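You operate a simulated robot arm through the tools that you are given. There is no shell and no other tool. Be economical: measure what you need, move in short steps, check, and stop when the job is done.

Carry out the task below with a simulated robot arm. There is one attempt and no reset: what you move stays moved.

JOB
Glue the hole in the blue block and press a dowel into it.
Fine: one press of the glue button, no drips; lever right down (15 mm, as the dial stands); block left on the grey slide, drawn back out; depth dial, white switch and the other blocks end as they began.

Only the result counts: the job must be done as asked and must still hold three seconds after the hand-in. Knocking over, shifting, dropping, spilling or breaking anything else fails it.

ROBOT AND FRAMES
A 7-joint arm with a two-finger parallel gripper, fixed in place. Base frame: the origin is at the foot of the arm, x ahead of it, y to its left, z up; the work surface is at about z = 880. Readings come in mm, degrees, newtons and seconds.
With the tool pointing down near the work surface it reaches from about 240 to 680 mm from the base axis. Its first joint turns from -66.0 to 66.0 degrees. Payload 2.4 kg.
Tool frame: the origin (TCP) lies between the finger pads and is the grasp point; the fingertips stand 30 mm ahead of it; z points along the fingers, y is the line along which they close. Largest opening 94 mm; finger width 28, thickness 10; the body of the gripper, 50 by 96 mm, starts 55 mm behind the TCP.
Orientation is that of the tool frame in the base frame, as a unit quaternion [x, y, z, w]. With the fingers straight down and closing along the base's y, the tool's x points along the base's -x, its y along +y and its z along -z.

CONTROLS
- The arm moves only by the tool nudge_tool. Its argument "moves" is a list of rows, each a list of 7 numbers: the shift along the tool's x, y, z in mm, then the turn, a rotation vector about the tool's x, y, z in degrees, then the opening, from 0 (shut) to 1 (fully open). In form: [[x, y, z, rx, ry, rz, fingers], ...]. A call has 1 to 12 rows; each row shifts and turns the commanded pose from where the row before left it, along the tool's axes as they then stand. Rows are played at 5 a second. More than 50 mm and 8.6 degrees between two rows, or a gripper value outside its range, and nothing of the call is played. A pose out of reach is approached as far as the arm can. The call stops where the force on the tool passes 40 N (or 10 N more than at its start, if that is more) or the arm is blocked; 0.2 s more then pass. Each finger travels about 153 mm/s and halts on what it meets, pressing with about 27 N; the grip force reading is that of the motor and also rises with nothing between the fingers. The clock runs only during rows and for 0.2 s after the last one: add rows that do not move to give the fingers time. The reply holds the time, the measured pose of the TCP, the force on the tool along the base axes, the opening and the grip force, in the units named above and with some noise, with the torque about the TCP (base axes, N m) and any sound that the robot's microphone picked up.
- Cameras (640 x 400 px; columns grow to the right, rows downward): "scene" is fixed at [41.8, 471, 1458.8]; the picture's right is [-0.75, -0.67, 0.00], its down [-0.29, 0.33, -0.90] and it looks along [0.60, -0.67, -0.44] (base axes); focal length 319 px, centre (320, 200). "wrist" rides on the gripper at [76, 14, -102] in the tool frame; the picture's right is [-0.18, 0.98, 0.00], its down [-0.75, -0.14, -0.64] and it looks along [-0.63, -0.12, 0.77] (tool axes); focal length 243 px, centre (320, 200).
- capture(camera): a new picture of that camera. It takes no simulated time.
- measure_at(camera, pixels): there is no depth. For up to 12 entries [column, row, z] of the newest picture of that camera ("zoom" is the newest enlarged one), the place [x, y] in the base frame at which the ray of that pixel passes the height z, good to about 3 mm. It takes no simulated time.
- close_up(camera, box): a new picture of the part [left, top, right, bottom] of that camera's present view, enlarged. It takes no simulated time.
- hand_in(): hands the job in; it is judged then, once.

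Go step by step. Measure first, check grasps and placings, and put right what went wrong. The budget is 80 turns and 46 pictures, counting those below and the enlarged ones. Unless the task says otherwise, let go and move clear before handing in, and close with one line.

The tools are called after ">>>" as a command line: name --pt "numbers of a row" for each row, then --argument value for the rest, lists and objects as JSON in quotes. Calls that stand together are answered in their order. nudge_tool: Moves the arm, as the interface text tells. Its arguments: {"type":"object","properties":{"moves":{"type":"array","items":{"type":"array","items":{"type":"number"}}}},"required":["moves"]} The other tools are called the same way: capture (camera) takes a picture; measure_at (camera, pixels) gives the place at which the rays of pixels pass given heights; close_up (camera, box) takes an enlarged picture of a part of a camera's view; hand_in () hands the job in.

At the start:

```text
time: 0.0
ee_pos: [328.2, -101.7, 1237.6]
ee_rot: [0.0, 1.0, 0.0, 0.0]
contact_force: [-1.6, 0.6, -0.3]
wrist_torque: [-0.01, 0.02, 0.03]
opening: 94.2
finger_force: 0.1
```

scene: 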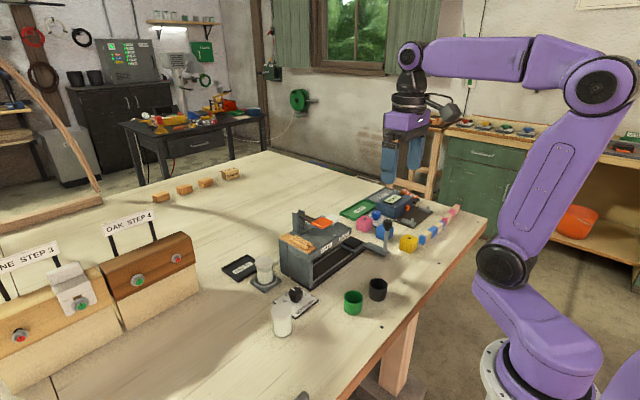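
wrist: 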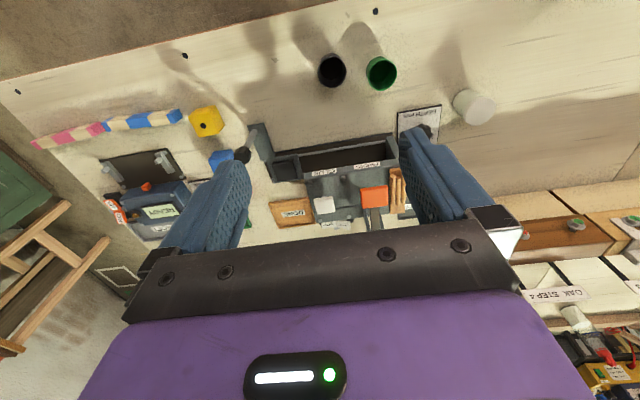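

The overview shows a machine around scene pixel (320,245) and coloured blocks around (400,235). I'll enlarge those areas first.

>>> close_up --camera "scene" --box '[210, 180, 370, 340]'

>>> close_up --camera "scene" --box '[330, 180, 470, 267]'

>>> close_up --camera "wrist" --box '[240, 100, 480, 250]'

>>> close_up --camera "wrist" --box '[20, 90, 260, 240]'

```text
2.50 times, centred on (290, 260) of scene
```

zoom: 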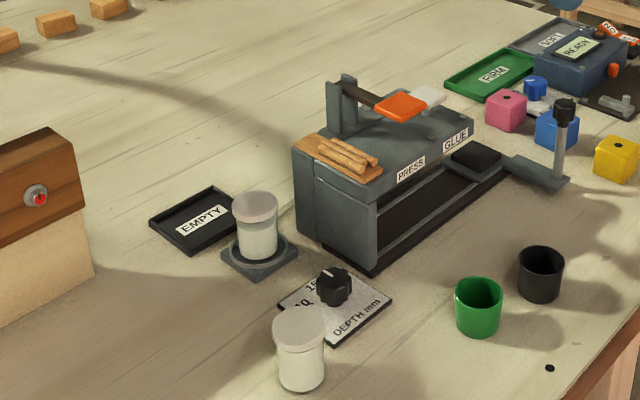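

```text
4.57 times, centred on (400, 224) of scene
```

zoom: 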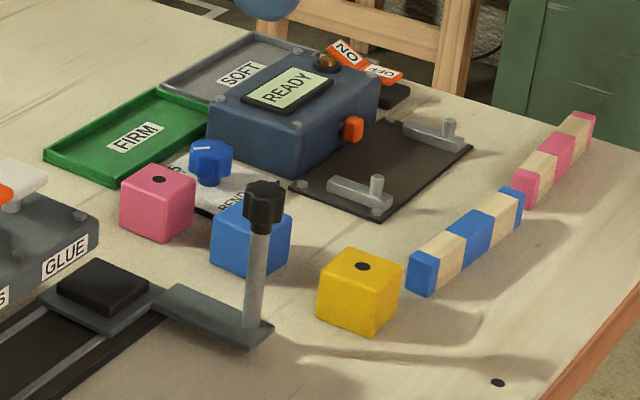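

```text
2.67 times, centred on (360, 175) of wrist
```

zoom: 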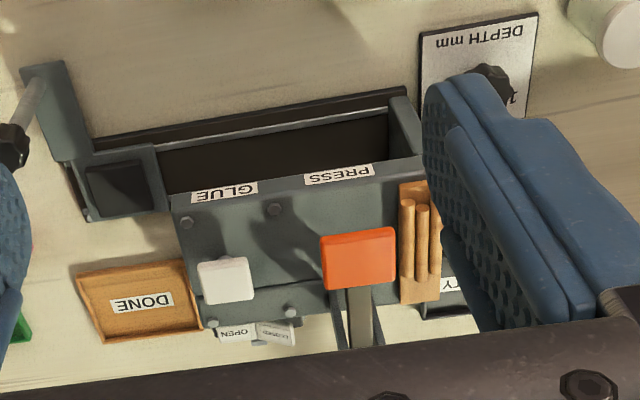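

```text
2.67 times, centred on (140, 165) of wrist
```

zoom: 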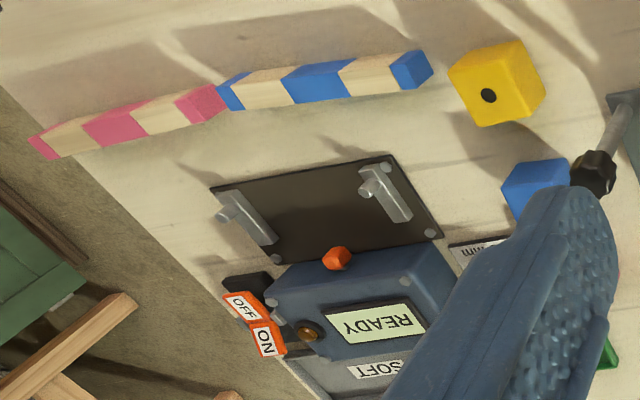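

The blue block (scene ~385,230) doesn't show a hole on the face I can see. The slide pad (~353,243) is drawn out, and its knob post is beside the block. I'll measure positions next.

>>> measure_at --camera "scene" --pixels '[[384.7, 240, 880], [376.3, 234, 880], [353, 243, 900], [385, 255, 880], [387.3, 222, 960], [323, 222, 1000], [334, 219, 980], [408, 240, 910], [364, 220, 910], [263, 265, 940], [282, 305, 940], [296, 300, 890]]'

>>> measure_at --camera "wrist" --pixels '[[205, 122, 910], [228, 154, 910], [284, 171, 900], [243, 155, 960], [374, 197, 990], [324, 205, 980], [262, 130, 890], [390, 137, 950], [305, 172, 950], [305, 208, 950], [340, 225, 920], [430, 130, 900]]'

```text
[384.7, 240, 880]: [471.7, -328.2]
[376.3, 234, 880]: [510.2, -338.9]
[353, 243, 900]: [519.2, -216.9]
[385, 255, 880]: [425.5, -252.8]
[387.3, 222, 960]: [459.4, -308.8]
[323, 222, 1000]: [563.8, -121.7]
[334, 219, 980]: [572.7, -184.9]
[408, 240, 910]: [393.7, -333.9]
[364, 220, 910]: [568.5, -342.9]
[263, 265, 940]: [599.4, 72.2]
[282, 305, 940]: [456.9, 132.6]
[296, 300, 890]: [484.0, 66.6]
```

```text
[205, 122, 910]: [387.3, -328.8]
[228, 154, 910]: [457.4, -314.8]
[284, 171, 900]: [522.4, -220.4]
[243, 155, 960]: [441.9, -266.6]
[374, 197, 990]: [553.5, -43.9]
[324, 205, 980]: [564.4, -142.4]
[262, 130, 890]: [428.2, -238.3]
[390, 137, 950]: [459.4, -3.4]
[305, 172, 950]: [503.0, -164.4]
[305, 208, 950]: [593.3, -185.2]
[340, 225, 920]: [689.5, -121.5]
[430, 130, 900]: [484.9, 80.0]
```

Slide pad is near (520,-218), the knob near (440,-270), and the blue block near (460,-320). I'll move the wrist camera to look at the blue block and the front of the machine.

>>> nudge_tool --pt "14.6 -35.4 17.4 0 0 0 1" --pt "14.6 -35.4 17.4 0 0 0 1" --pt "14.6 -35.4 17.4 0 0 0 1" --pt "14.6 -35.4 17.4 0 0 0 1" --pt "14.6 -35.4 17.4 0 0 0 1" --pt "0 0 0 0 0 0 1"

>>> capture --camera "wrist"

```text
time: 1.4
ee_pos: [254.3, -279.9, 1151.5]
ee_rot: [0.0, 1.0, 0.0, 0.0]
contact_force: [0.4, -0.5, 0.3]
wrist_torque: [0.03, -0.03, 0.0]
opening: 94.1
finger_force: 0.2
```

```text
39 pictures are left
```

wrist: 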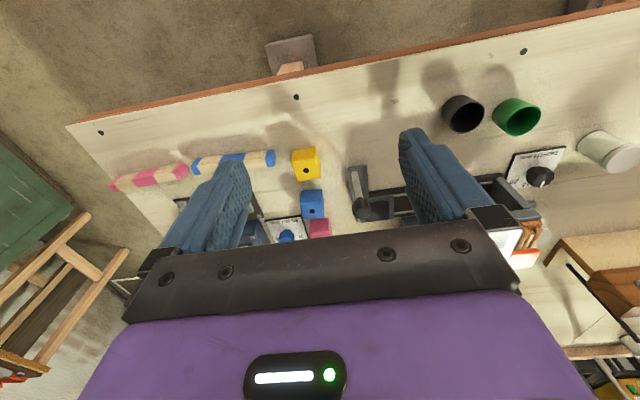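

>>> close_up --camera "wrist" --box '[260, 130, 400, 245]'

```text
3.48 times, centred on (330, 188) of wrist
```

zoom: 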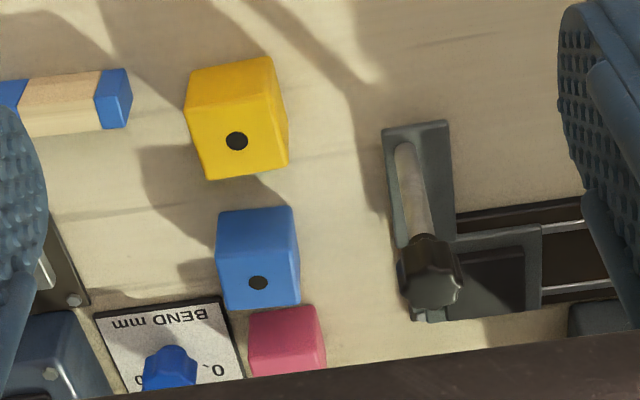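

The blue block's hole is on top, at zoom (258,282). Next I'll measure the block edges, knob and pad.

>>> measure_at --camera "zoom" --pixels '[[258, 282, 920], [237, 140, 920], [223, 309, 920], [300, 303, 920], [216, 250, 920], [294, 245, 920], [217, 213, 880], [289, 207, 880], [430, 285, 980], [405, 145, 892], [492, 280, 895], [450, 122, 885]]'

>>> measure_at --camera "scene" --pixels '[[385, 241, 880], [377, 223, 920], [393.5, 232, 920], [387, 253, 885], [387.3, 220.5, 980], [352.5, 242, 895], [365, 219.3, 920], [409.3, 238.2, 920]]'

```text
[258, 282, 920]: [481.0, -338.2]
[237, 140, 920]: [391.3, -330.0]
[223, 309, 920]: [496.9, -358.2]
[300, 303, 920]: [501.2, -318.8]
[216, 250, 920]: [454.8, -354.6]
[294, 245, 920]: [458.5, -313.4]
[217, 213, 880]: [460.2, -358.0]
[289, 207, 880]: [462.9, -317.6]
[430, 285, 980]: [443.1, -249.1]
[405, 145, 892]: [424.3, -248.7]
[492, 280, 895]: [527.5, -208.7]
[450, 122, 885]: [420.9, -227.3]
```

```text
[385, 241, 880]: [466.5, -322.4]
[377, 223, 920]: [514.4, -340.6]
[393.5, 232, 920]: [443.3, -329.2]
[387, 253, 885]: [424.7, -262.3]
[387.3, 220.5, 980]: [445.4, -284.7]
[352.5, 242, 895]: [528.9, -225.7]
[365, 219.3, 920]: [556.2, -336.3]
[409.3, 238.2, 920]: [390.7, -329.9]
```

The blue block sits at (480,-338), is 40 mm across, has its top at 920 and is yawed about -5°. The slide knob is near (425,-249,1000). Before planning I'll look at the machine's top, the OPEN/CLOSED switch and the bottles.

>>> nudge_tool --pt "-25.1 31.4 -11.3 0 0 0 1" --pt "-25.1 31.4 -11.3 0 0 0 1" --pt "-25.1 31.4 -11.3 0 0 0 1" --pt "-25.1 31.4 -11.3 0 0 0 1" --pt "-25.1 31.4 -11.3 0 0 0 1" --pt "-25.1 31.4 -11.3 0 0 0 1" --pt "-25.1 31.4 -11.3 0 0 0 1" --pt "0 0 0 0 0 0 1"

>>> capture --camera "wrist"

>>> close_up --camera "wrist" --box '[220, 60, 440, 200]'

```text
time: 3.2
ee_pos: [432.3, -61.2, 1229.4]
ee_rot: [0.0, 1.0, 0.0, 0.0]
contact_force: [0.3, -0.5, -0.1]
wrist_torque: [0.02, 0.0, 0.01]
opening: 93.9
finger_force: 0.0
```

```text
37 pictures are left
```

wrist: 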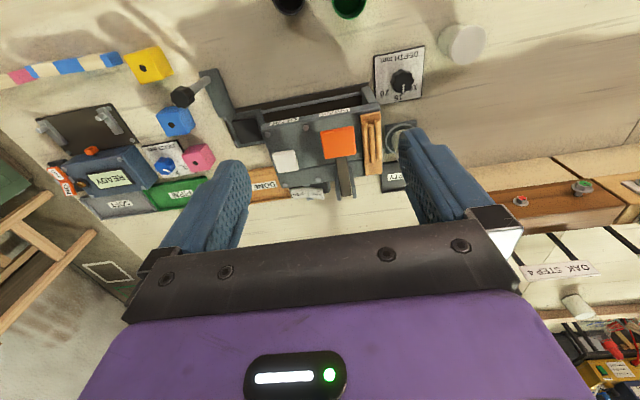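

```text
2.86 times, centred on (330, 130) of wrist
```

zoom: 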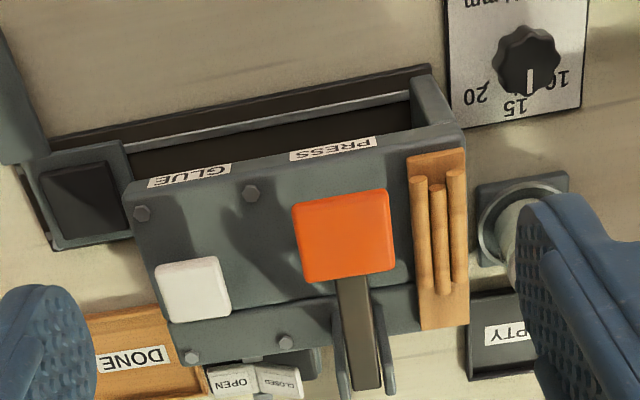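

>>> close_up --camera "wrist" --box '[270, 150, 350, 200]'

>>> measure_at --camera "wrist" --pixels '[[285, 161, 990], [285, 161, 1000], [338, 143, 990], [338, 143, 1010], [247, 127, 900], [247, 127, 910], [290, 119, 970], [335, 112, 970], [183, 97, 1000], [265, 128, 970], [381, 108, 970], [262, 152, 970]]'

```text
8.00 times, centred on (310, 175) of wrist
```

zoom: 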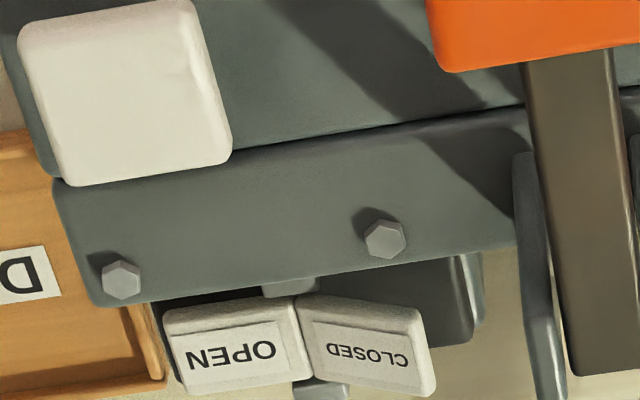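

```text
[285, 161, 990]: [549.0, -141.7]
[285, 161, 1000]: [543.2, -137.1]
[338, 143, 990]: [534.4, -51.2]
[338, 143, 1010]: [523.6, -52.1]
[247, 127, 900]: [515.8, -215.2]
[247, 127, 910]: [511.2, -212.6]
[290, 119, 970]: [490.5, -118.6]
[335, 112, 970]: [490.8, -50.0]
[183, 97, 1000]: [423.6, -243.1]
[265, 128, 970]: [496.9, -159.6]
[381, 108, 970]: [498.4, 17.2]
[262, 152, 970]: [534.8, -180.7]
```

The dial reads 15. The white rocker's CLOSED half is tilted differently from its OPEN half. I'll compare it with the ON/OFF rocker on the other machine, which shows READY, and check the bottles.

>>> close_up --camera "scene" --box '[235, 245, 335, 340]'

>>> close_up --camera "wrist" --box '[40, 140, 120, 215]'

>>> close_up --camera "scene" --box '[280, 205, 380, 290]'

```text
4.21 times, centred on (285, 292) of scene
```

zoom: 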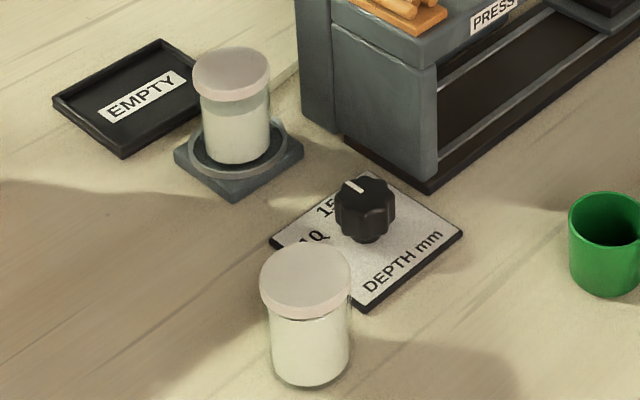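

```text
5.33 times, centred on (80, 178) of wrist
```

zoom: 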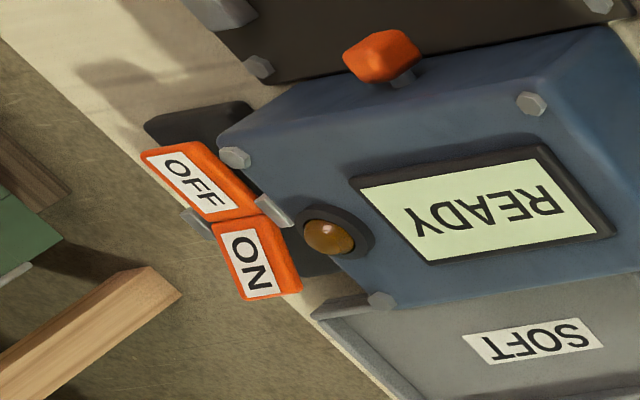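

```text
4.71 times, centred on (330, 248) of scene
```

zoom: 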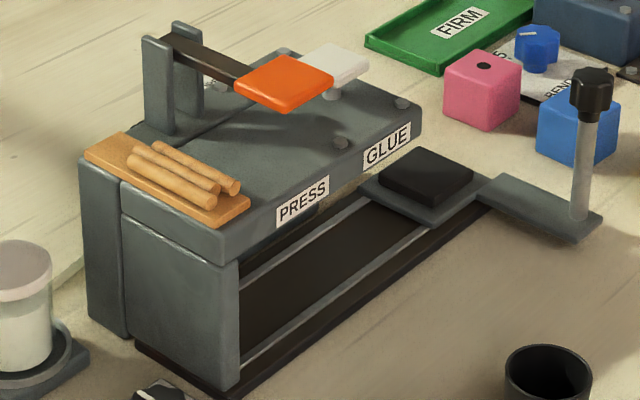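

Both bottles hold glue. I'll take a closer look at the rocker to settle its state.

>>> nudge_tool --pt "-8.3 -8 33.8 0 0 0 1" --pt "-8.3 -8 33.8 0 0 0 1" --pt "-8.3 -8 33.8 0 0 0 1" --pt "0 0 0 0 0 0 1"

>>> close_up --camera "wrist" --box '[240, 80, 432, 200]'

```text
time: 4.2
ee_pos: [456.4, -85.2, 1126.0]
ee_rot: [-0.001, 1.0, 0.0, 0.0]
contact_force: [-0.3, -0.2, 0.5]
wrist_torque: [0.03, 0.02, 0.03]
opening: 93.9
finger_force: 0.1
```

```text
3.33 times, centred on (336, 140) of wrist
```

zoom: 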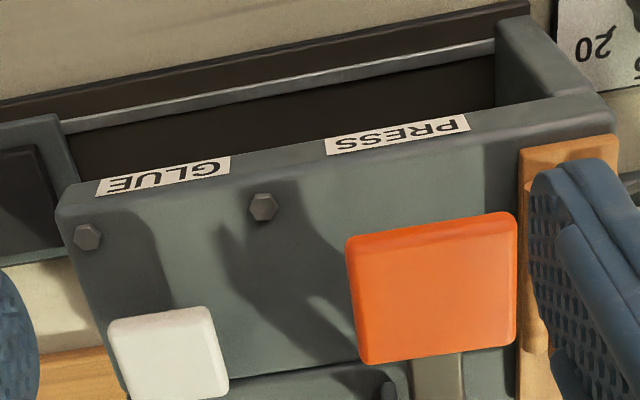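

>>> close_up --camera "wrist" --box '[260, 170, 372, 240]'

>>> measure_at --camera "wrist" --pixels '[[286, 185, 1000], [286, 185, 990], [369, 167, 1000], [369, 167, 1020], [289, 133, 960], [359, 120, 960], [259, 143, 960], [417, 113, 960]]'

```text
5.71 times, centred on (316, 205) of wrist
```

zoom: 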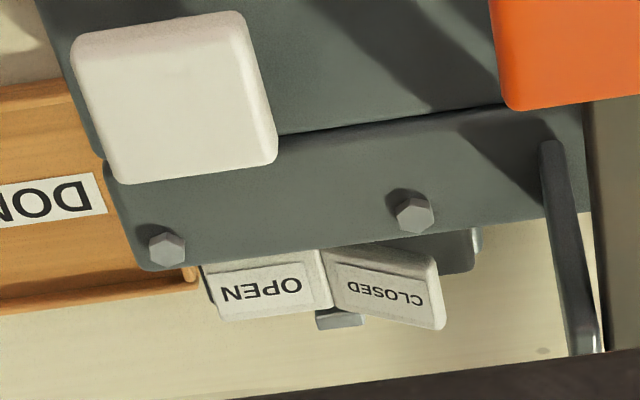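

```text
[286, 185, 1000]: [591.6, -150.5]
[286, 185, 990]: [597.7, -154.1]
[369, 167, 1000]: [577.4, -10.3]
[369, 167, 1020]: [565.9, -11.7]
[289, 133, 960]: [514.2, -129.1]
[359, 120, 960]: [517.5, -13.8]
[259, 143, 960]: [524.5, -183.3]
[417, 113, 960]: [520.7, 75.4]
```

The OPEN half lies level (pressed) and the CLOSED half sticks up, so the valve is open. I'll leave the switch alone. Now I'll locate the button and lever from the current view.

>>> measure_at --camera "zoom" --pixels '[[170, 97, 980], [170, 97, 990], [170, 97, 1000], [570, 40, 1000], [500, 108, 1000], [500, 108, 1020], [140, 270, 960], [140, 270, 970]]'

>>> measure_at --camera "scene" --pixels '[[331, 217, 990], [331, 217, 1000], [331, 209, 990], [334, 209, 1000], [321, 222, 1000], [321, 222, 1020], [321, 222, 1010], [337, 219, 975], [296, 244, 960], [318, 236, 970], [313, 252, 960], [349, 233, 960]]'

>>> capture --camera "wrist"

```text
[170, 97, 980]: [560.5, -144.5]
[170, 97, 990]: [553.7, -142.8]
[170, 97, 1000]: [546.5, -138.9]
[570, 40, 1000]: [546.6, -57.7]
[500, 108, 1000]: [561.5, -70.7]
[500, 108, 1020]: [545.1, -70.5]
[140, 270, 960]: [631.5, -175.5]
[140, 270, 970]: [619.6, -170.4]
```

```text
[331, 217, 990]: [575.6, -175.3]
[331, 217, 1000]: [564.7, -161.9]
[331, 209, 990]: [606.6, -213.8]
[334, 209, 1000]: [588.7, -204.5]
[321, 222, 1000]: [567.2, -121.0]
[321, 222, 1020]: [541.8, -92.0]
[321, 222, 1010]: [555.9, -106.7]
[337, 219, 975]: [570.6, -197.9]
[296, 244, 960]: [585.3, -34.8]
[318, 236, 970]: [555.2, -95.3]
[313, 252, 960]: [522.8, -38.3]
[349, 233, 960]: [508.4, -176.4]
```

```text
29 pictures are left
```

wrist: 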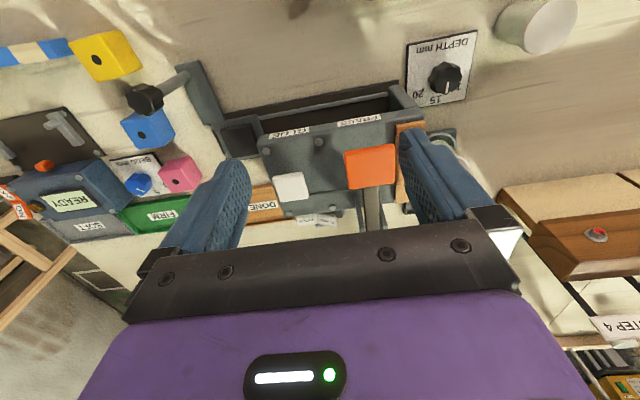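

>>> measure_at --camera "wrist" --pixels '[[291, 187, 1010], [370, 166, 1000], [370, 166, 1030], [319, 142, 970], [319, 142, 990], [240, 140, 900], [240, 140, 910], [145, 97, 1000], [139, 132, 920], [265, 150, 980], [393, 120, 980], [289, 131, 970]]'

>>> measure_at --camera "scene" --pixels '[[322.4, 223.2, 1000], [322.4, 223.2, 1030], [334.2, 235.9, 970], [334.2, 235.9, 990], [354.6, 242, 900], [354.6, 242, 910], [351, 219.8, 980], [351, 228.5, 980], [308, 253, 970], [308, 253, 990], [387.3, 220.5, 1000]]'

```text
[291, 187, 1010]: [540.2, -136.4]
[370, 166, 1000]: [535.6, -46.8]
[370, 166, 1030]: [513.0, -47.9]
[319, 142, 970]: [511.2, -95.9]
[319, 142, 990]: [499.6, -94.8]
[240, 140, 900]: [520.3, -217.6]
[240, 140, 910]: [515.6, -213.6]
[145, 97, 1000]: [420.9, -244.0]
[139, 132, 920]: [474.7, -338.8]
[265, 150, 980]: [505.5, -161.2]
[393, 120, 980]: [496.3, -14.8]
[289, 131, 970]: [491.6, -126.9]
```

```text
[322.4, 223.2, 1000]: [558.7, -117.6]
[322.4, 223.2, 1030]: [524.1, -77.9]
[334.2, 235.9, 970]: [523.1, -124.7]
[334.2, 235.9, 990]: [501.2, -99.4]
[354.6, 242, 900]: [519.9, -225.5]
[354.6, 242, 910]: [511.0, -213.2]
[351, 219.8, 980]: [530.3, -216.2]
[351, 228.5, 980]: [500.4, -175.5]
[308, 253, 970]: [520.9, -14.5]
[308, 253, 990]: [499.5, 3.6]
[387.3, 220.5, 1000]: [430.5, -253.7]
```

The roof is at about 990, the button near (540,-137,1013) and the orange paddle near (497,-49,1054). I want to see inside the machine from the front to find the nozzle and ram positions. I'll back off and tilt the tool about 34°.

>>> nudge_tool --pt "30 -1 20 0 0 0 1" --pt "30 -1 20 0 0 0 1" --pt "36 -1 20 0 0 0 1" --pt "0 0 20 0 -8.5 0 1" --pt "0 0 10 0 -8.5 0 1" --pt "0 0 0 0 -8.5 0 1" --pt "0 0 0 0 -8.5 0 1" --pt "0 0 0 0 0 0 1"

>>> capture --camera "wrist"

```text
time: 6.0
ee_pos: [362.2, -89.7, 1039.3]
ee_rot: [0.002, 0.963, -0.006, 0.268]
contact_force: [-0.2, 0.2, 0.5]
wrist_torque: [-0.03, 0.03, 0.01]
opening: 93.9
finger_force: 0.1
out of reach, approached as far as the arm can: row 7
```

```text
28 pictures are left
```

wrist: 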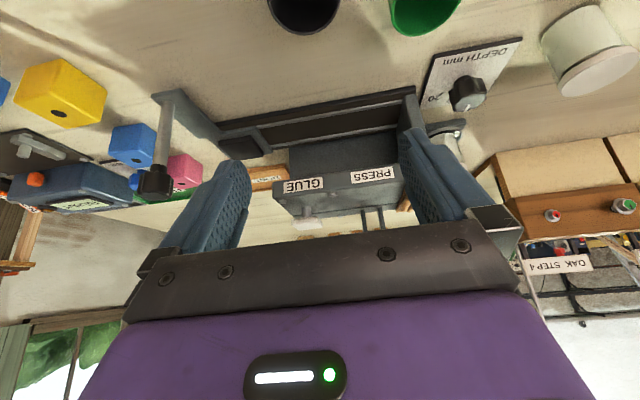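

>>> close_up --camera "wrist" --box '[210, 85, 430, 225]'

```text
2.86 times, centred on (320, 155) of wrist
```

zoom: 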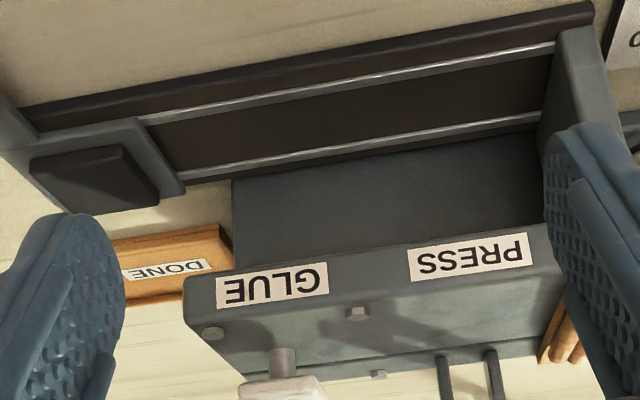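

>>> measure_at --camera "zoom" --pixels '[[272, 285, 970], [468, 258, 970], [272, 285, 975], [468, 258, 975], [190, 320, 988], [548, 280, 985], [283, 352, 995], [165, 135, 905], [545, 70, 885], [100, 172, 908]]'

```text
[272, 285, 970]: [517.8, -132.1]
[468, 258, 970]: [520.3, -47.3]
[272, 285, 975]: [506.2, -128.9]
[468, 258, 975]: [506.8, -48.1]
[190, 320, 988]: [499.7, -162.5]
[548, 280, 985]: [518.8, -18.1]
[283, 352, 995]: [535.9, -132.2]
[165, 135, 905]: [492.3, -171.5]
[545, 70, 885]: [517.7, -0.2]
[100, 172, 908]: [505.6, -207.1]
```

No nozzle shows, but the labels and button put the GLUE station at y≈-130 and PRESS at y≈-48. The slide is out at y≈-211, so the steps are about 82 mm. Next I'll untilt and rise.

>>> nudge_tool --pt "0 0 -20 0 7.8 0 1" --pt "0 0 -20 0 7.8 0 1" --pt "0 0 -10 0 7.8 0 1" --pt "0 0 0 0 7.7 0 1" --pt "0 0 0 0 0 0 1"

```text
time: 7.2
ee_pos: [341.0, -89.9, 1084.0]
ee_rot: [0.004, 1.0, -0.006, 0.0]
contact_force: [-0.9, 0.2, -0.3]
wrist_torque: [0.06, 0.01, -0.03]
opening: 93.8
finger_force: 0.1
```

>>> nudge_tool --pt "0 0 0 -0.7 0 4.5 1" --pt "-22.8 -41.3 0 0 0 0 1" --pt "-19 -43.5 0 0 0 0 1" --pt "-19 -43.5 0 0 0 0 1" --pt "-19 -43.5 0 0 0 0 1" --pt "-19 -43.5 0 0 0 0 1" --pt "-18 -43 0 0 0 0 1" --pt "0 0 0 0 0 0 1"

>>> capture --camera "wrist"

>>> capture --camera "scene"

```text
time: 9.0
ee_pos: [434.5, -359.1, 1086.7]
ee_rot: [0.044, 0.999, -0.001, 0.001]
contact_force: [-0.4, -0.3, 0.1]
wrist_torque: [0.0, 0.02, -0.01]
opening: 93.8
finger_force: 0.1
```

```text
26 pictures are left
```

wrist: 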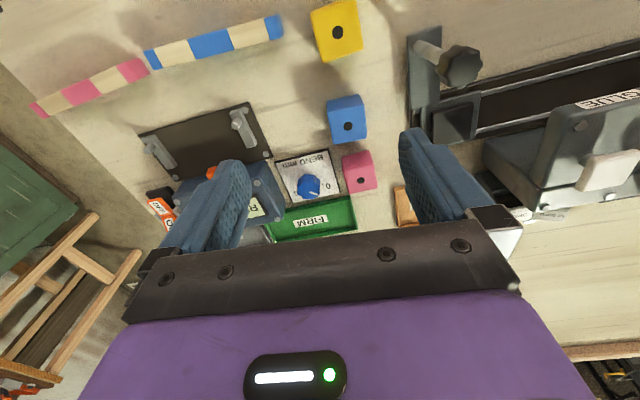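

```text
25 pictures are left
```

scene: 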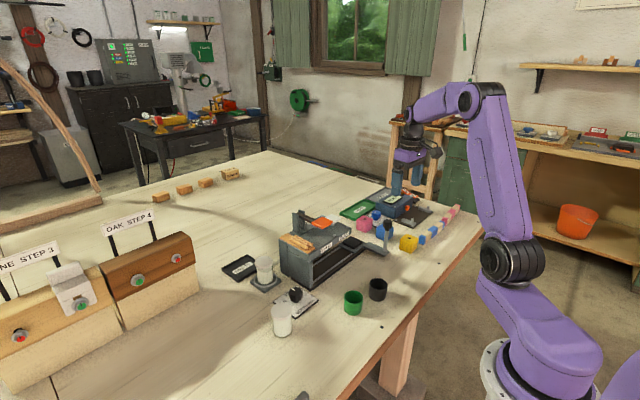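

>>> close_up --camera "wrist" --box '[290, 70, 410, 200]'

>>> measure_at --camera "wrist" --pixels '[[348, 126, 920], [337, 34, 920], [360, 180, 920], [460, 64, 1005], [459, 122, 910], [456, 117, 910]]'

```text
3.08 times, centred on (350, 135) of wrist
```

zoom: 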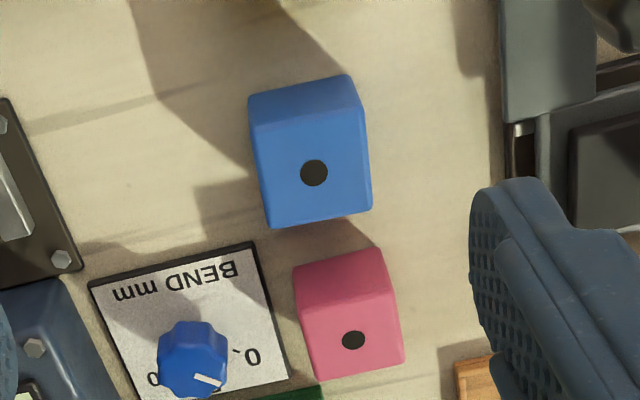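

```text
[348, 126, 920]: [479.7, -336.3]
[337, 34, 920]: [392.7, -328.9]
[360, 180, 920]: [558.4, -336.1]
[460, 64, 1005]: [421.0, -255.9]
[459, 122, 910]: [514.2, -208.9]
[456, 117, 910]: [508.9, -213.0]
```

>>> measure_at --camera "zoom" --pixels '[[314, 172, 920], [269, 227, 920], [371, 208, 920], [252, 128, 920], [361, 108, 920]]'

```text
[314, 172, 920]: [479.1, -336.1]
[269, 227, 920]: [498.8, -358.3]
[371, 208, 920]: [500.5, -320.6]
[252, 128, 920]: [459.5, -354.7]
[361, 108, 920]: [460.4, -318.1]
```

The hole is at (479,-336) and the yaw about -3.5°. I'll line up above it and descend to grasp.

>>> nudge_tool --pt "-42.4 26.4 0 0 0 -1.5 1" --pt "0 0 40 0 0 0 1" --pt "0 0 40 0 0 0 1" --pt "0 0 40 0 0 0 1" --pt "0 0 0 0 0 0 1"

```text
time: 10.2
ee_pos: [480.5, -332.0, 964.8]
ee_rot: [0.03, 1.0, -0.001, 0.001]
contact_force: [-0.2, -0.8, -0.8]
wrist_torque: [0.02, -0.02, 0.0]
opening: 94.1
finger_force: 0.1
```

>>> nudge_tool --pt "1.2 -4.5 15 0 0 0 1" --pt "0 0 15 0 0 0 1" --pt "0 0 14 0 0 0 1" --pt "0 0 0 0 0 0 1" --pt "0 0 0 0 0 0 0.6" --pt "0 0 0 0 0 0 0.4" --pt "0 0 0 0 0 0 0.3" --pt "0 0 0 0 0 0 0.3" --pt "0 0 0 0 0 0 0.3"

```text
time: 12.2
ee_pos: [479.2, -337.9, 921.6]
ee_rot: [0.031, 1.0, -0.001, 0.001]
contact_force: [-0.4, -0.8, 0.3]
wrist_torque: [-0.03, 0.03, 0.02]
opening: 45.3
finger_force: 27.0
```

It closed at 45 mm with 27 N, so the block is held. I'll lift and look.

>>> nudge_tool --pt "0 0 -20 0 0 0 0.2" --pt "0 0 -40 0 0 0 0.2" --pt "0 0 -40 0 0 0 0.2" --pt "0 0 -40 0 0 0 0.2" --pt "0 0 0 0 0 0 0.2"

>>> capture --camera "wrist"

>>> close_up --camera "scene" --box '[345, 150, 465, 240]'

```text
time: 13.4
ee_pos: [477.9, -339.0, 1063.3]
ee_rot: [0.031, 1.0, 0.0, 0.001]
contact_force: [-0.5, 0.6, -0.6]
wrist_torque: [0.02, 0.0, 0.01]
opening: 45.5
finger_force: 26.7
```

```text
23 pictures are left
```

wrist: 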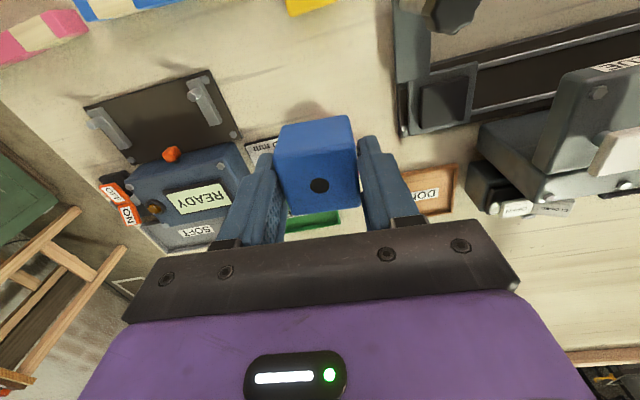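

```text
4.44 times, centred on (405, 195) of scene
```

zoom: 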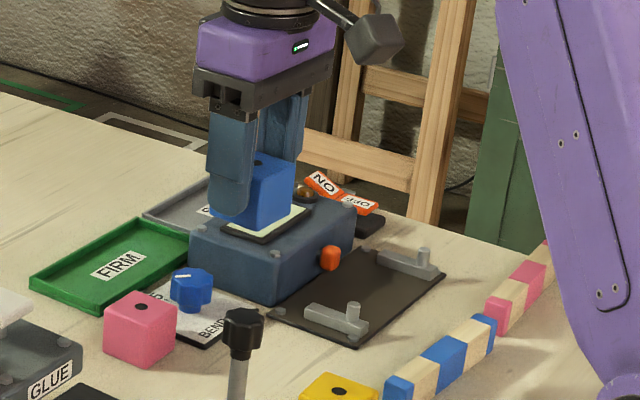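

The block is held with its hole up (hole at wrist 320,185). I'll measure the hole's offset in the grip and the slide pad corners.

>>> close_up --camera "wrist" --box '[380, 40, 500, 145]'

>>> measure_at --camera "wrist" --pixels '[[320, 185, 1063], [320, 185, 1066], [438, 102, 908], [445, 8, 1012]]'

```text
3.81 times, centred on (440, 92) of wrist
```

zoom: 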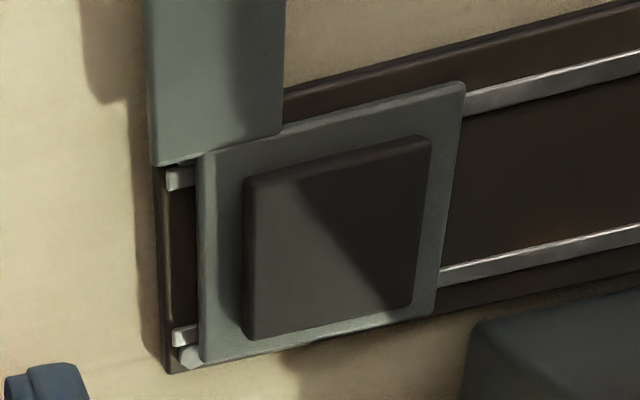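

```text
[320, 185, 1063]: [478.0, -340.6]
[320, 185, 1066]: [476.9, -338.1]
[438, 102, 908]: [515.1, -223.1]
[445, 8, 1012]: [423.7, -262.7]
```

>>> measure_at --camera "zoom" --pixels '[[250, 185, 910], [425, 145, 910], [411, 302, 910], [252, 338, 910], [250, 185, 905], [425, 145, 905], [411, 302, 905], [252, 338, 905], [203, 150, 898], [462, 82, 898], [435, 315, 898], [205, 362, 898]]'

>>> measure_at --camera "scene" --pixels '[[354.6, 242, 905], [354.6, 242, 902], [341.2, 242.5, 900], [351.1, 236.3, 900], [363.5, 240.8, 900], [353.2, 247.5, 900]]'

```text
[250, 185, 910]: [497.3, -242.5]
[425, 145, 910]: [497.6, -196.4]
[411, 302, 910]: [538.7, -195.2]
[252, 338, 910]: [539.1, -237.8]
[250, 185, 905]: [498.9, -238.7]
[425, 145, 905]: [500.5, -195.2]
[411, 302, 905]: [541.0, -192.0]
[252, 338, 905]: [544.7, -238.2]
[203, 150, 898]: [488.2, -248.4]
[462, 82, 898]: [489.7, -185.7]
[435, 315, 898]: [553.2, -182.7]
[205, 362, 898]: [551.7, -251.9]
```

```text
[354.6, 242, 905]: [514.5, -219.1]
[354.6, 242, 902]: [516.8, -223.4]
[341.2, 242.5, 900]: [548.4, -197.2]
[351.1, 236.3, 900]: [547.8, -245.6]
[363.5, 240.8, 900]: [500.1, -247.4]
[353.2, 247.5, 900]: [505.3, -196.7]
```

The pad centre is about (520,-217) with its top near 905. I'll turn the gripper 93.5° in the air so the fingers close along x, clear of the machine body.

>>> nudge_tool --pt "0 0 0 0 0 -8.5 0.2" --pt "0 0 0 0 0 -8.5 0.2" --pt "0 0 0 0 0 -8.5 0.2" --pt "0 0 0 0 0 -8.5 0.2" --pt "0 0 0 0 0 -8.5 0.2" --pt "0 0 0 0 0 -8.5 0.2" --pt "0 0 0 0 0 -8.5 0.2" --pt "0 0 0 0 0 -8.5 0.2" --pt "0 0 0 0 0 -8.5 0.2" --pt "0 0 0 0 0 -8.5 0.2" --pt "0 0 0 0 0 -8.5 0.2" --pt "0 0 0 0 0 0 0.2"

```text
time: 16.0
ee_pos: [480.2, -338.7, 1060.7]
ee_rot: [0.708, -0.707, 0.002, -0.001]
contact_force: [-0.3, -0.1, -1.1]
wrist_torque: [0.0, 0.01, 0.06]
opening: 46.0
finger_force: 27.4
```

Tool x now points to -y and tool y to -x. I'll move over the pad and descend most of the way.

>>> nudge_tool --pt "-40.6 -13.3 0 0 0 0 0.2" --pt "-40.6 -13.3 0 0 0 0 0.2" --pt "-40.6 -13.3 0 0 0 0 0.2" --pt "0 0 30 0 0 0 0.2" --pt "0 0 30 0 0 0 0.2" --pt "0 0 30 0 0 0 0.2" --pt "0 0 0 0 0 0 0.2"

>>> close_up --camera "scene" --box '[300, 190, 420, 275]'

>>> close_up --camera "wrist" --box '[220, 60, 460, 240]'

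```text
time: 17.6
ee_pos: [519.3, -217.3, 969.3]
ee_rot: [-0.707, 0.708, -0.002, 0.0]
contact_force: [0.0, 0.8, 0.3]
wrist_torque: [-0.01, -0.03, 0.01]
opening: 45.7
finger_force: 26.5
```

```text
4.71 times, centred on (360, 232) of scene
```

zoom: 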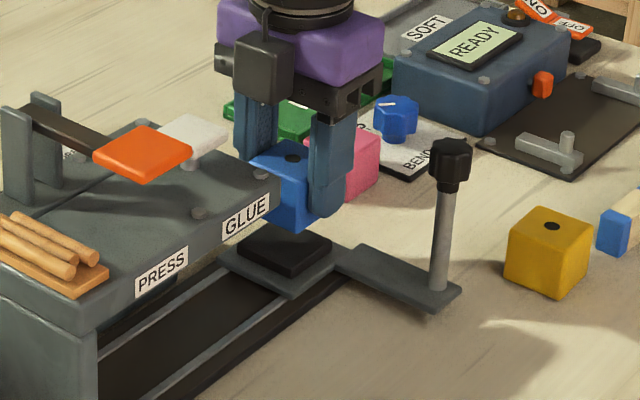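

```text
2.22 times, centred on (340, 150) of wrist
```

zoom: 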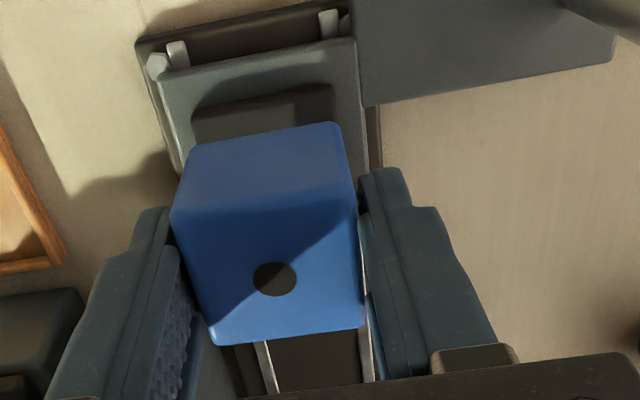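

>>> nudge_tool --pt "0 0 6 0 0 0 0.2" --pt "0 0 6 0 0 0 0.2" --pt "0 0 5 0 0 0 0.2" --pt "0 0 0 0 0 0 0.2"

```text
time: 18.6
ee_pos: [517.8, -218.5, 953.9]
ee_rot: [-0.707, 0.707, -0.002, 0.0]
contact_force: [-0.2, -0.4, -0.9]
wrist_torque: [-0.01, -0.02, 0.02]
opening: 45.7
finger_force: 27.3
```

>>> nudge_tool --pt "-1 -1 2 0 0 0 0.2" --pt "0 0 2 0 0 0 0.2" --pt "0 0 2 0 0 0 0.2" --pt "0 0 0 0 0 0 0.2"

>>> close_up --camera "scene" --box '[330, 205, 400, 255]'

```text
time: 19.6
ee_pos: [518.6, -217.0, 948.2]
ee_rot: [-0.707, 0.707, -0.001, -0.001]
contact_force: [0.6, 0.4, -0.7]
wrist_torque: [0.01, -0.01, -0.01]
opening: 45.9
finger_force: 27.6
```

```text
8.00 times, centred on (365, 230) of scene
```

zoom: 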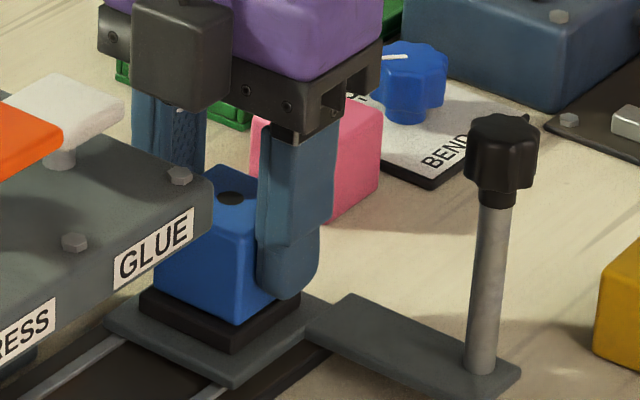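

The block is almost on the pad. I'll go down in 1 mm steps until I feel contact.

>>> nudge_tool --pt "0 0 1 0 0 0 0.2" --pt "0 0 1 0 0 0 0.2" --pt "0 0 0 0 0 0 0.2"

```text
time: 20.4
ee_pos: [519.6, -215.5, 947.1]
ee_rot: [-0.706, 0.708, -0.002, 0.0]
contact_force: [-3.5, -1.3, 12.8]
wrist_torque: [0.13, 0.02, 0.02]
opening: 45.5
finger_force: 27.2
```

Contact of 12.8 N at 947 means the block is seated. I'll release and rise.

>>> nudge_tool --pt "0 0 0 0 0 0 0.5" --pt "0 0 0 0 0 0 0.75" --pt "0 0 0 0 0 0 0.75" --pt "0 0 -20 0 0 0 0.75" --pt "0 0 -40 0 0 0 0.75" --pt "0 0 -40 0 0 0 0.75" --pt "0 0 -40 0 0 0 0.75" --pt "0 0 0 0 0 0 0.75"

>>> capture --camera "wrist"

>>> close_up --camera "scene" --box '[330, 205, 400, 255]'

```text
time: 22.2
ee_pos: [517.0, -215.7, 1085.5]
ee_rot: [-0.707, 0.707, -0.001, 0.0]
contact_force: [0.1, 0.6, -0.2]
wrist_torque: [0.01, -0.02, -0.01]
opening: 70.5
finger_force: 0.2
```

```text
17 pictures are left
```

wrist: 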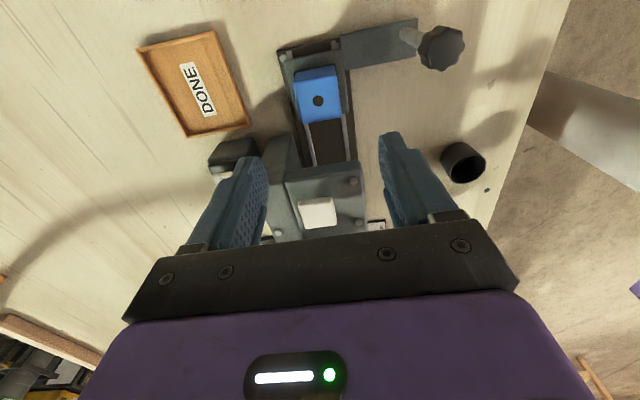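

```text
8.00 times, centred on (365, 230) of scene
```

zoom: 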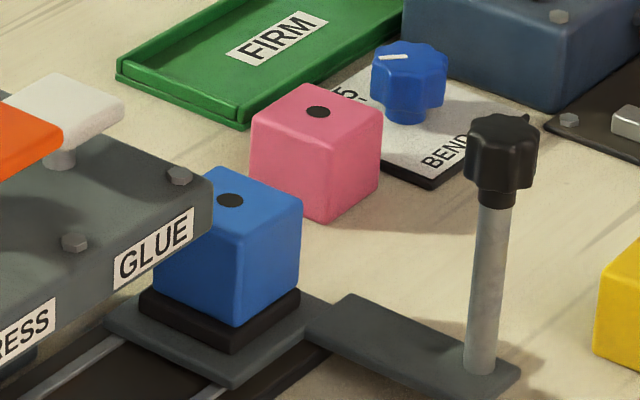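

The block is square on the pad. Now I'll measure the hole, knob and button from this fresh viewpoint.

>>> measure_at --camera "wrist" --pixels '[[318, 101, 946], [319, 211, 1010], [319, 211, 1015], [319, 211, 1005], [442, 47, 1005], [442, 47, 1010], [413, 38, 900], [355, 181, 990], [276, 138, 990]]'

>>> measure_at --camera "zoom" --pixels '[[229, 199, 946], [500, 135, 1005], [502, 135, 1010], [62, 105, 1012], [75, 240, 992], [155, 245, 975]]'

```text
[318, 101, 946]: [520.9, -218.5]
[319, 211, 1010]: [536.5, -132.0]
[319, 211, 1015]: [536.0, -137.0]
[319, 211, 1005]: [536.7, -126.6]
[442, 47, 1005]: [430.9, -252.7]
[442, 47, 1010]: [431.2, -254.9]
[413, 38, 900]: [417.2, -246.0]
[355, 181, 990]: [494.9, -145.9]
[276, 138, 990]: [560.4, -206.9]
```

```text
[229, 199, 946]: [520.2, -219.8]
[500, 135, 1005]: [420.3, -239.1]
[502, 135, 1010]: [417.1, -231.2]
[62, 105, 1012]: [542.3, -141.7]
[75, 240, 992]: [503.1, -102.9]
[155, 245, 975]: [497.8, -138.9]
```

The hole is at (520.5,-219). With GLUE at about -134 and PRESS at about -49, the steps are 85 mm. I'll turn the gripper back so it closes along y, to grip the knob, and check that the cups clear the handle's path.

>>> nudge_tool --pt "0 0 0 0 0 8.2 1" --pt "0 0 0 0 0 8.2 1" --pt "0 0 0 0 0 8.2 1" --pt "0 0 0 0 0 8.2 1" --pt "0 0 0 0 0 8.2 1" --pt "0 0 0 0 0 8.2 1" --pt "0 0 0 0 0 8.2 1" --pt "0 0 0 0 0 8.2 1" --pt "0 0 0 0 0 8.2 1" --pt "0 0 0 0 0 8.2 1" --pt "0 0 0 0 0 8.0 1" --pt "0 0 0 0 0 0 1"

>>> measure_at --camera "scene" --pixels '[[377, 299, 880], [353, 312, 880], [369, 283, 930], [345, 295, 930]]'

```text
time: 24.8
ee_pos: [520.4, -217.2, 1087.4]
ee_rot: [0.0, 1.0, -0.001, 0.002]
contact_force: [0.1, 0.5, 0.5]
wrist_torque: [0.03, 0.02, 0.03]
opening: 93.8
finger_force: 0.1
```

```text
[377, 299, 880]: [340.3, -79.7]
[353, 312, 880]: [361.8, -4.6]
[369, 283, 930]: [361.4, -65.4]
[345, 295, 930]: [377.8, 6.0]
```

The cups are clear of the handle path. I'll move above the knob.

>>> nudge_tool --pt "31.8 -11 0 0 0 0 1" --pt "31.8 -11 0 0 0 0 1" --pt "31.8 -11 0 0 0 0 1" --pt "0 0 30 0 0 0 1" --pt "0 0 0 0 0 0 1"

>>> capture --camera "wrist"

```text
time: 26.0
ee_pos: [425.5, -249.2, 1054.3]
ee_rot: [0.0, 1.0, 0.0, 0.001]
contact_force: [0.3, 0.1, -1.0]
wrist_torque: [0.01, 0.01, 0.0]
opening: 94.0
finger_force: 0.0
```

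```text
15 pictures are left
```

wrist: 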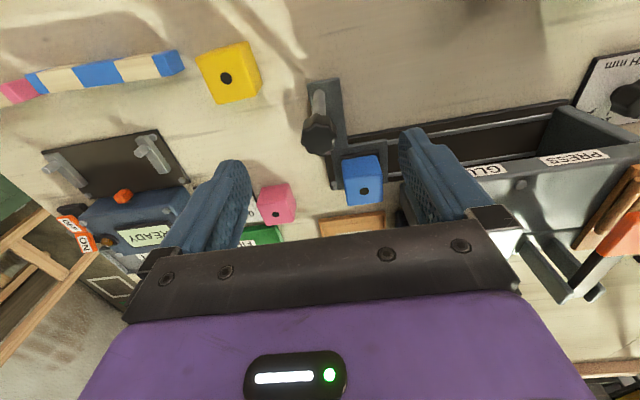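

>>> measure_at --camera "wrist" --pixels '[[318, 134, 1013], [318, 134, 1005], [318, 100, 940]]'

>>> close_up --camera "wrist" --box '[280, 70, 400, 210]'

```text
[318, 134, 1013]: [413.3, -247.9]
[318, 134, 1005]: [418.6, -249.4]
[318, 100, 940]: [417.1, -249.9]
```

```text
2.86 times, centred on (340, 140) of wrist
```

zoom: 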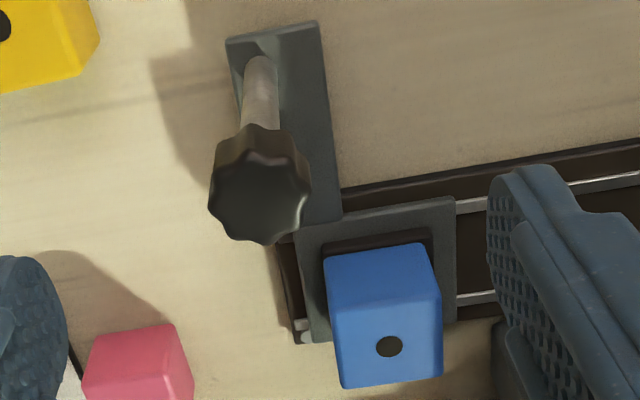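

The knob's top face centre is near zoom (262,198), so about x=421. I'll descend and grip it.

>>> nudge_tool --pt "3 0 17 0 0 0 1" --pt "0 0 17 0 0 0 1" --pt "0 0 17 0 0 0 1" --pt "0 0 0 0 0 0 0.6" --pt "0 0 0 0 0 0 0.3" --pt "0 0 0 0 0 0 0.1" --pt "0 0 0 0 0 0 0.1"

```text
time: 27.6
ee_pos: [421.2, -249.6, 1004.7]
ee_rot: [0.0, 1.0, -0.001, 0.0]
contact_force: [-0.1, -1.3, -4.9]
wrist_torque: [-0.05, -0.36, 0.01]
opening: 24.0
finger_force: 45.5
```

The knob is gripped at 24 mm. I'll push the slide gently toward +y.

>>> nudge_tool --pt "0 5 0 0 0 0 0.1" --pt "0 8 0 0 0 0 0.1" --pt "0 8 0 0 0 0 0.1" --pt "0 9 0 0 0 0 0.1" --pt "0 0 0 0 0 0 0.1"

```text
time: 28.8
ee_pos: [420.3, -218.1, 1004.3]
ee_rot: [0.0, 1.0, -0.001, 0.0]
contact_force: [1.6, 0.3, -11.3]
wrist_torque: [-0.05, -0.29, 0.0]
opening: 24.2
finger_force: 44.6
```

>>> nudge_tool --pt "0 9 0 0 0 0 0.1" --pt "0 9 0 0 0 0 0.1" --pt "0 9 0 0 0 0 0.1" --pt "0 9 0 0 0 0 0.1" --pt "0 9 0 0 0 0 0.1" --pt "0 0 0 0 0 0 0.1"

>>> capture --camera "wrist"

>>> close_up --camera "scene" --box '[290, 205, 390, 275]'

```text
time: 30.2
ee_pos: [421.1, -173.0, 1004.5]
ee_rot: [-0.001, 1.0, 0.0, -0.001]
contact_force: [-2.1, -0.1, -25.0]
wrist_torque: [-0.01, 0.33, 0.03]
opening: 24.0
finger_force: 44.7
```

```text
13 pictures are left
```

wrist: 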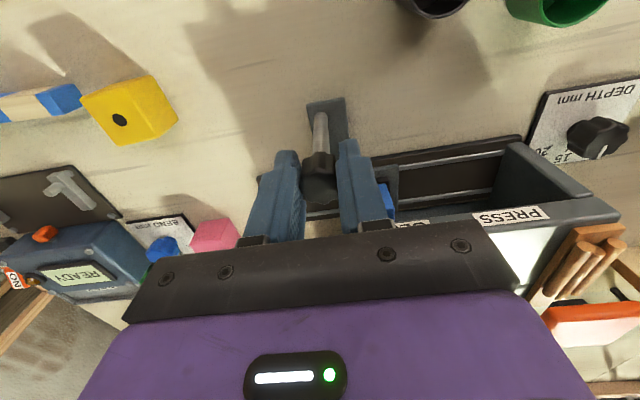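

```text
5.71 times, centred on (340, 240) of scene
```

zoom: 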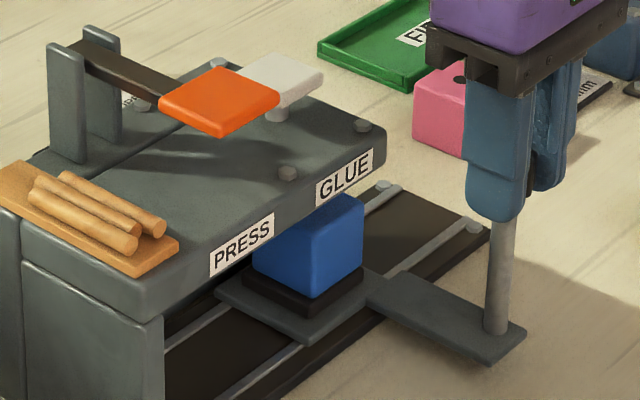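

The slide moved about 76 mm with no click and no stop. The GLUE label (y≈-125) and the button (y≈-137) disagree, so I need to see the nozzle before gluing. I'll push on to find the end stop, which also clears the front for a low look under the roof.

>>> nudge_tool --pt "0 0 1 0 0 0 0.1" --pt "0 9 0 0 0 0 0.1" --pt "0 9 0 0 0 0 0.1" --pt "0 9 0 0 0 0 0.1" --pt "0 9 0 0 0 0 0.1" --pt "0 9 0 0 0 0 0.1" --pt "0 9 0 0 0 0 0.1" --pt "0 9 0 0 0 0 0.1" --pt "0 9 0 0 0 0 0.1" --pt "0 9 0 0 0 0 0.1" --pt "0 0 0 0 0 0 0.1"

```text
time: 32.6
ee_pos: [421.5, -92.7, 1002.8]
ee_rot: [-0.001, 1.0, -0.002, 0.001]
contact_force: [-12.6, 0.8, 29.2]
wrist_torque: [-0.02, 0.38, 0.02]
opening: 24.3
finger_force: 45.0
```

>>> nudge_tool --pt "0 0 -0.5 0 0 0 0.1" --pt "0 3 0 0 0 0 0.1" --pt "0 3 0 0 0 0 0.1" --pt "0 2 0 0 0 0 0.1" --pt "0 2 0 0 0 0 0.1" --pt "0 2 0 0 0 0 0.1" --pt "0 2 0 0 0 0 0.1" --pt "0 2 0 0 0 0 0.1" --pt "0 2 0 0 0 0 0.1" --pt "0 0 0 0 0 0 0.1"

```text
time: 34.3
ee_pos: [421.6, -84.2, 1004.8]
ee_rot: [0.004, 1.0, -0.004, 0.003]
contact_force: [4.3, -6.4, -5.3]
wrist_torque: [-0.2, 0.21, 0.02]
opening: 24.1
finger_force: 45.0
stopped in row 8: the force on the tool passed its limit at 45 N (the readings are from after the stop); the commanded pose is now the measured one
```

The end stop is at knob y≈-84.5, so full travel is 165 mm and the block is at about -53 under the press. I'll release, rise and take the low tilted view under the roof.

>>> nudge_tool --pt "0 0 0 0 0 0 0.4" --pt "0 0 0 0 0 0 0.8" --pt "0 0 0 0 0 0 1" --pt "0 0 -30 0 0 0 1" --pt "0 0 -40 0 0 0 1" --pt "10 -45 0 0 0 0 1" --pt "10 -45 0 0 0 0 1" --pt "0 0 0 0 -8.5 0 1" --pt "0 0 0 0 -8.5 0 1" --pt "0 0 0 0 -8.5 0 1" --pt "0 0 0 0 0 0 1"

```text
time: 36.7
ee_pos: [400.2, -174.3, 1074.3]
ee_rot: [0.003, 0.975, -0.004, 0.223]
contact_force: [0.5, -0.4, -0.4]
wrist_torque: [-0.01, -0.02, 0.04]
opening: 94.1
finger_force: 0.1
```

>>> nudge_tool --pt "17.2 0 36.1 0 0 0 1" --pt "17.2 0 36.1 0 -8.5 0 1" --pt "22.4 0 33.2 0 0 0 1" --pt "0 0 0 0 -8.5 0 1" --pt "0 0 0 0 0 0 1"

```text
time: 37.9
ee_pos: [403.7, -170.0, 974.3]
ee_rot: [-0.003, 0.939, 0.011, 0.345]
contact_force: [-0.2, -0.2, -0.7]
wrist_torque: [0.02, -0.01, -0.01]
opening: 94.2
finger_force: 0.0
out of reach, approached as far as the arm can: row 2
```

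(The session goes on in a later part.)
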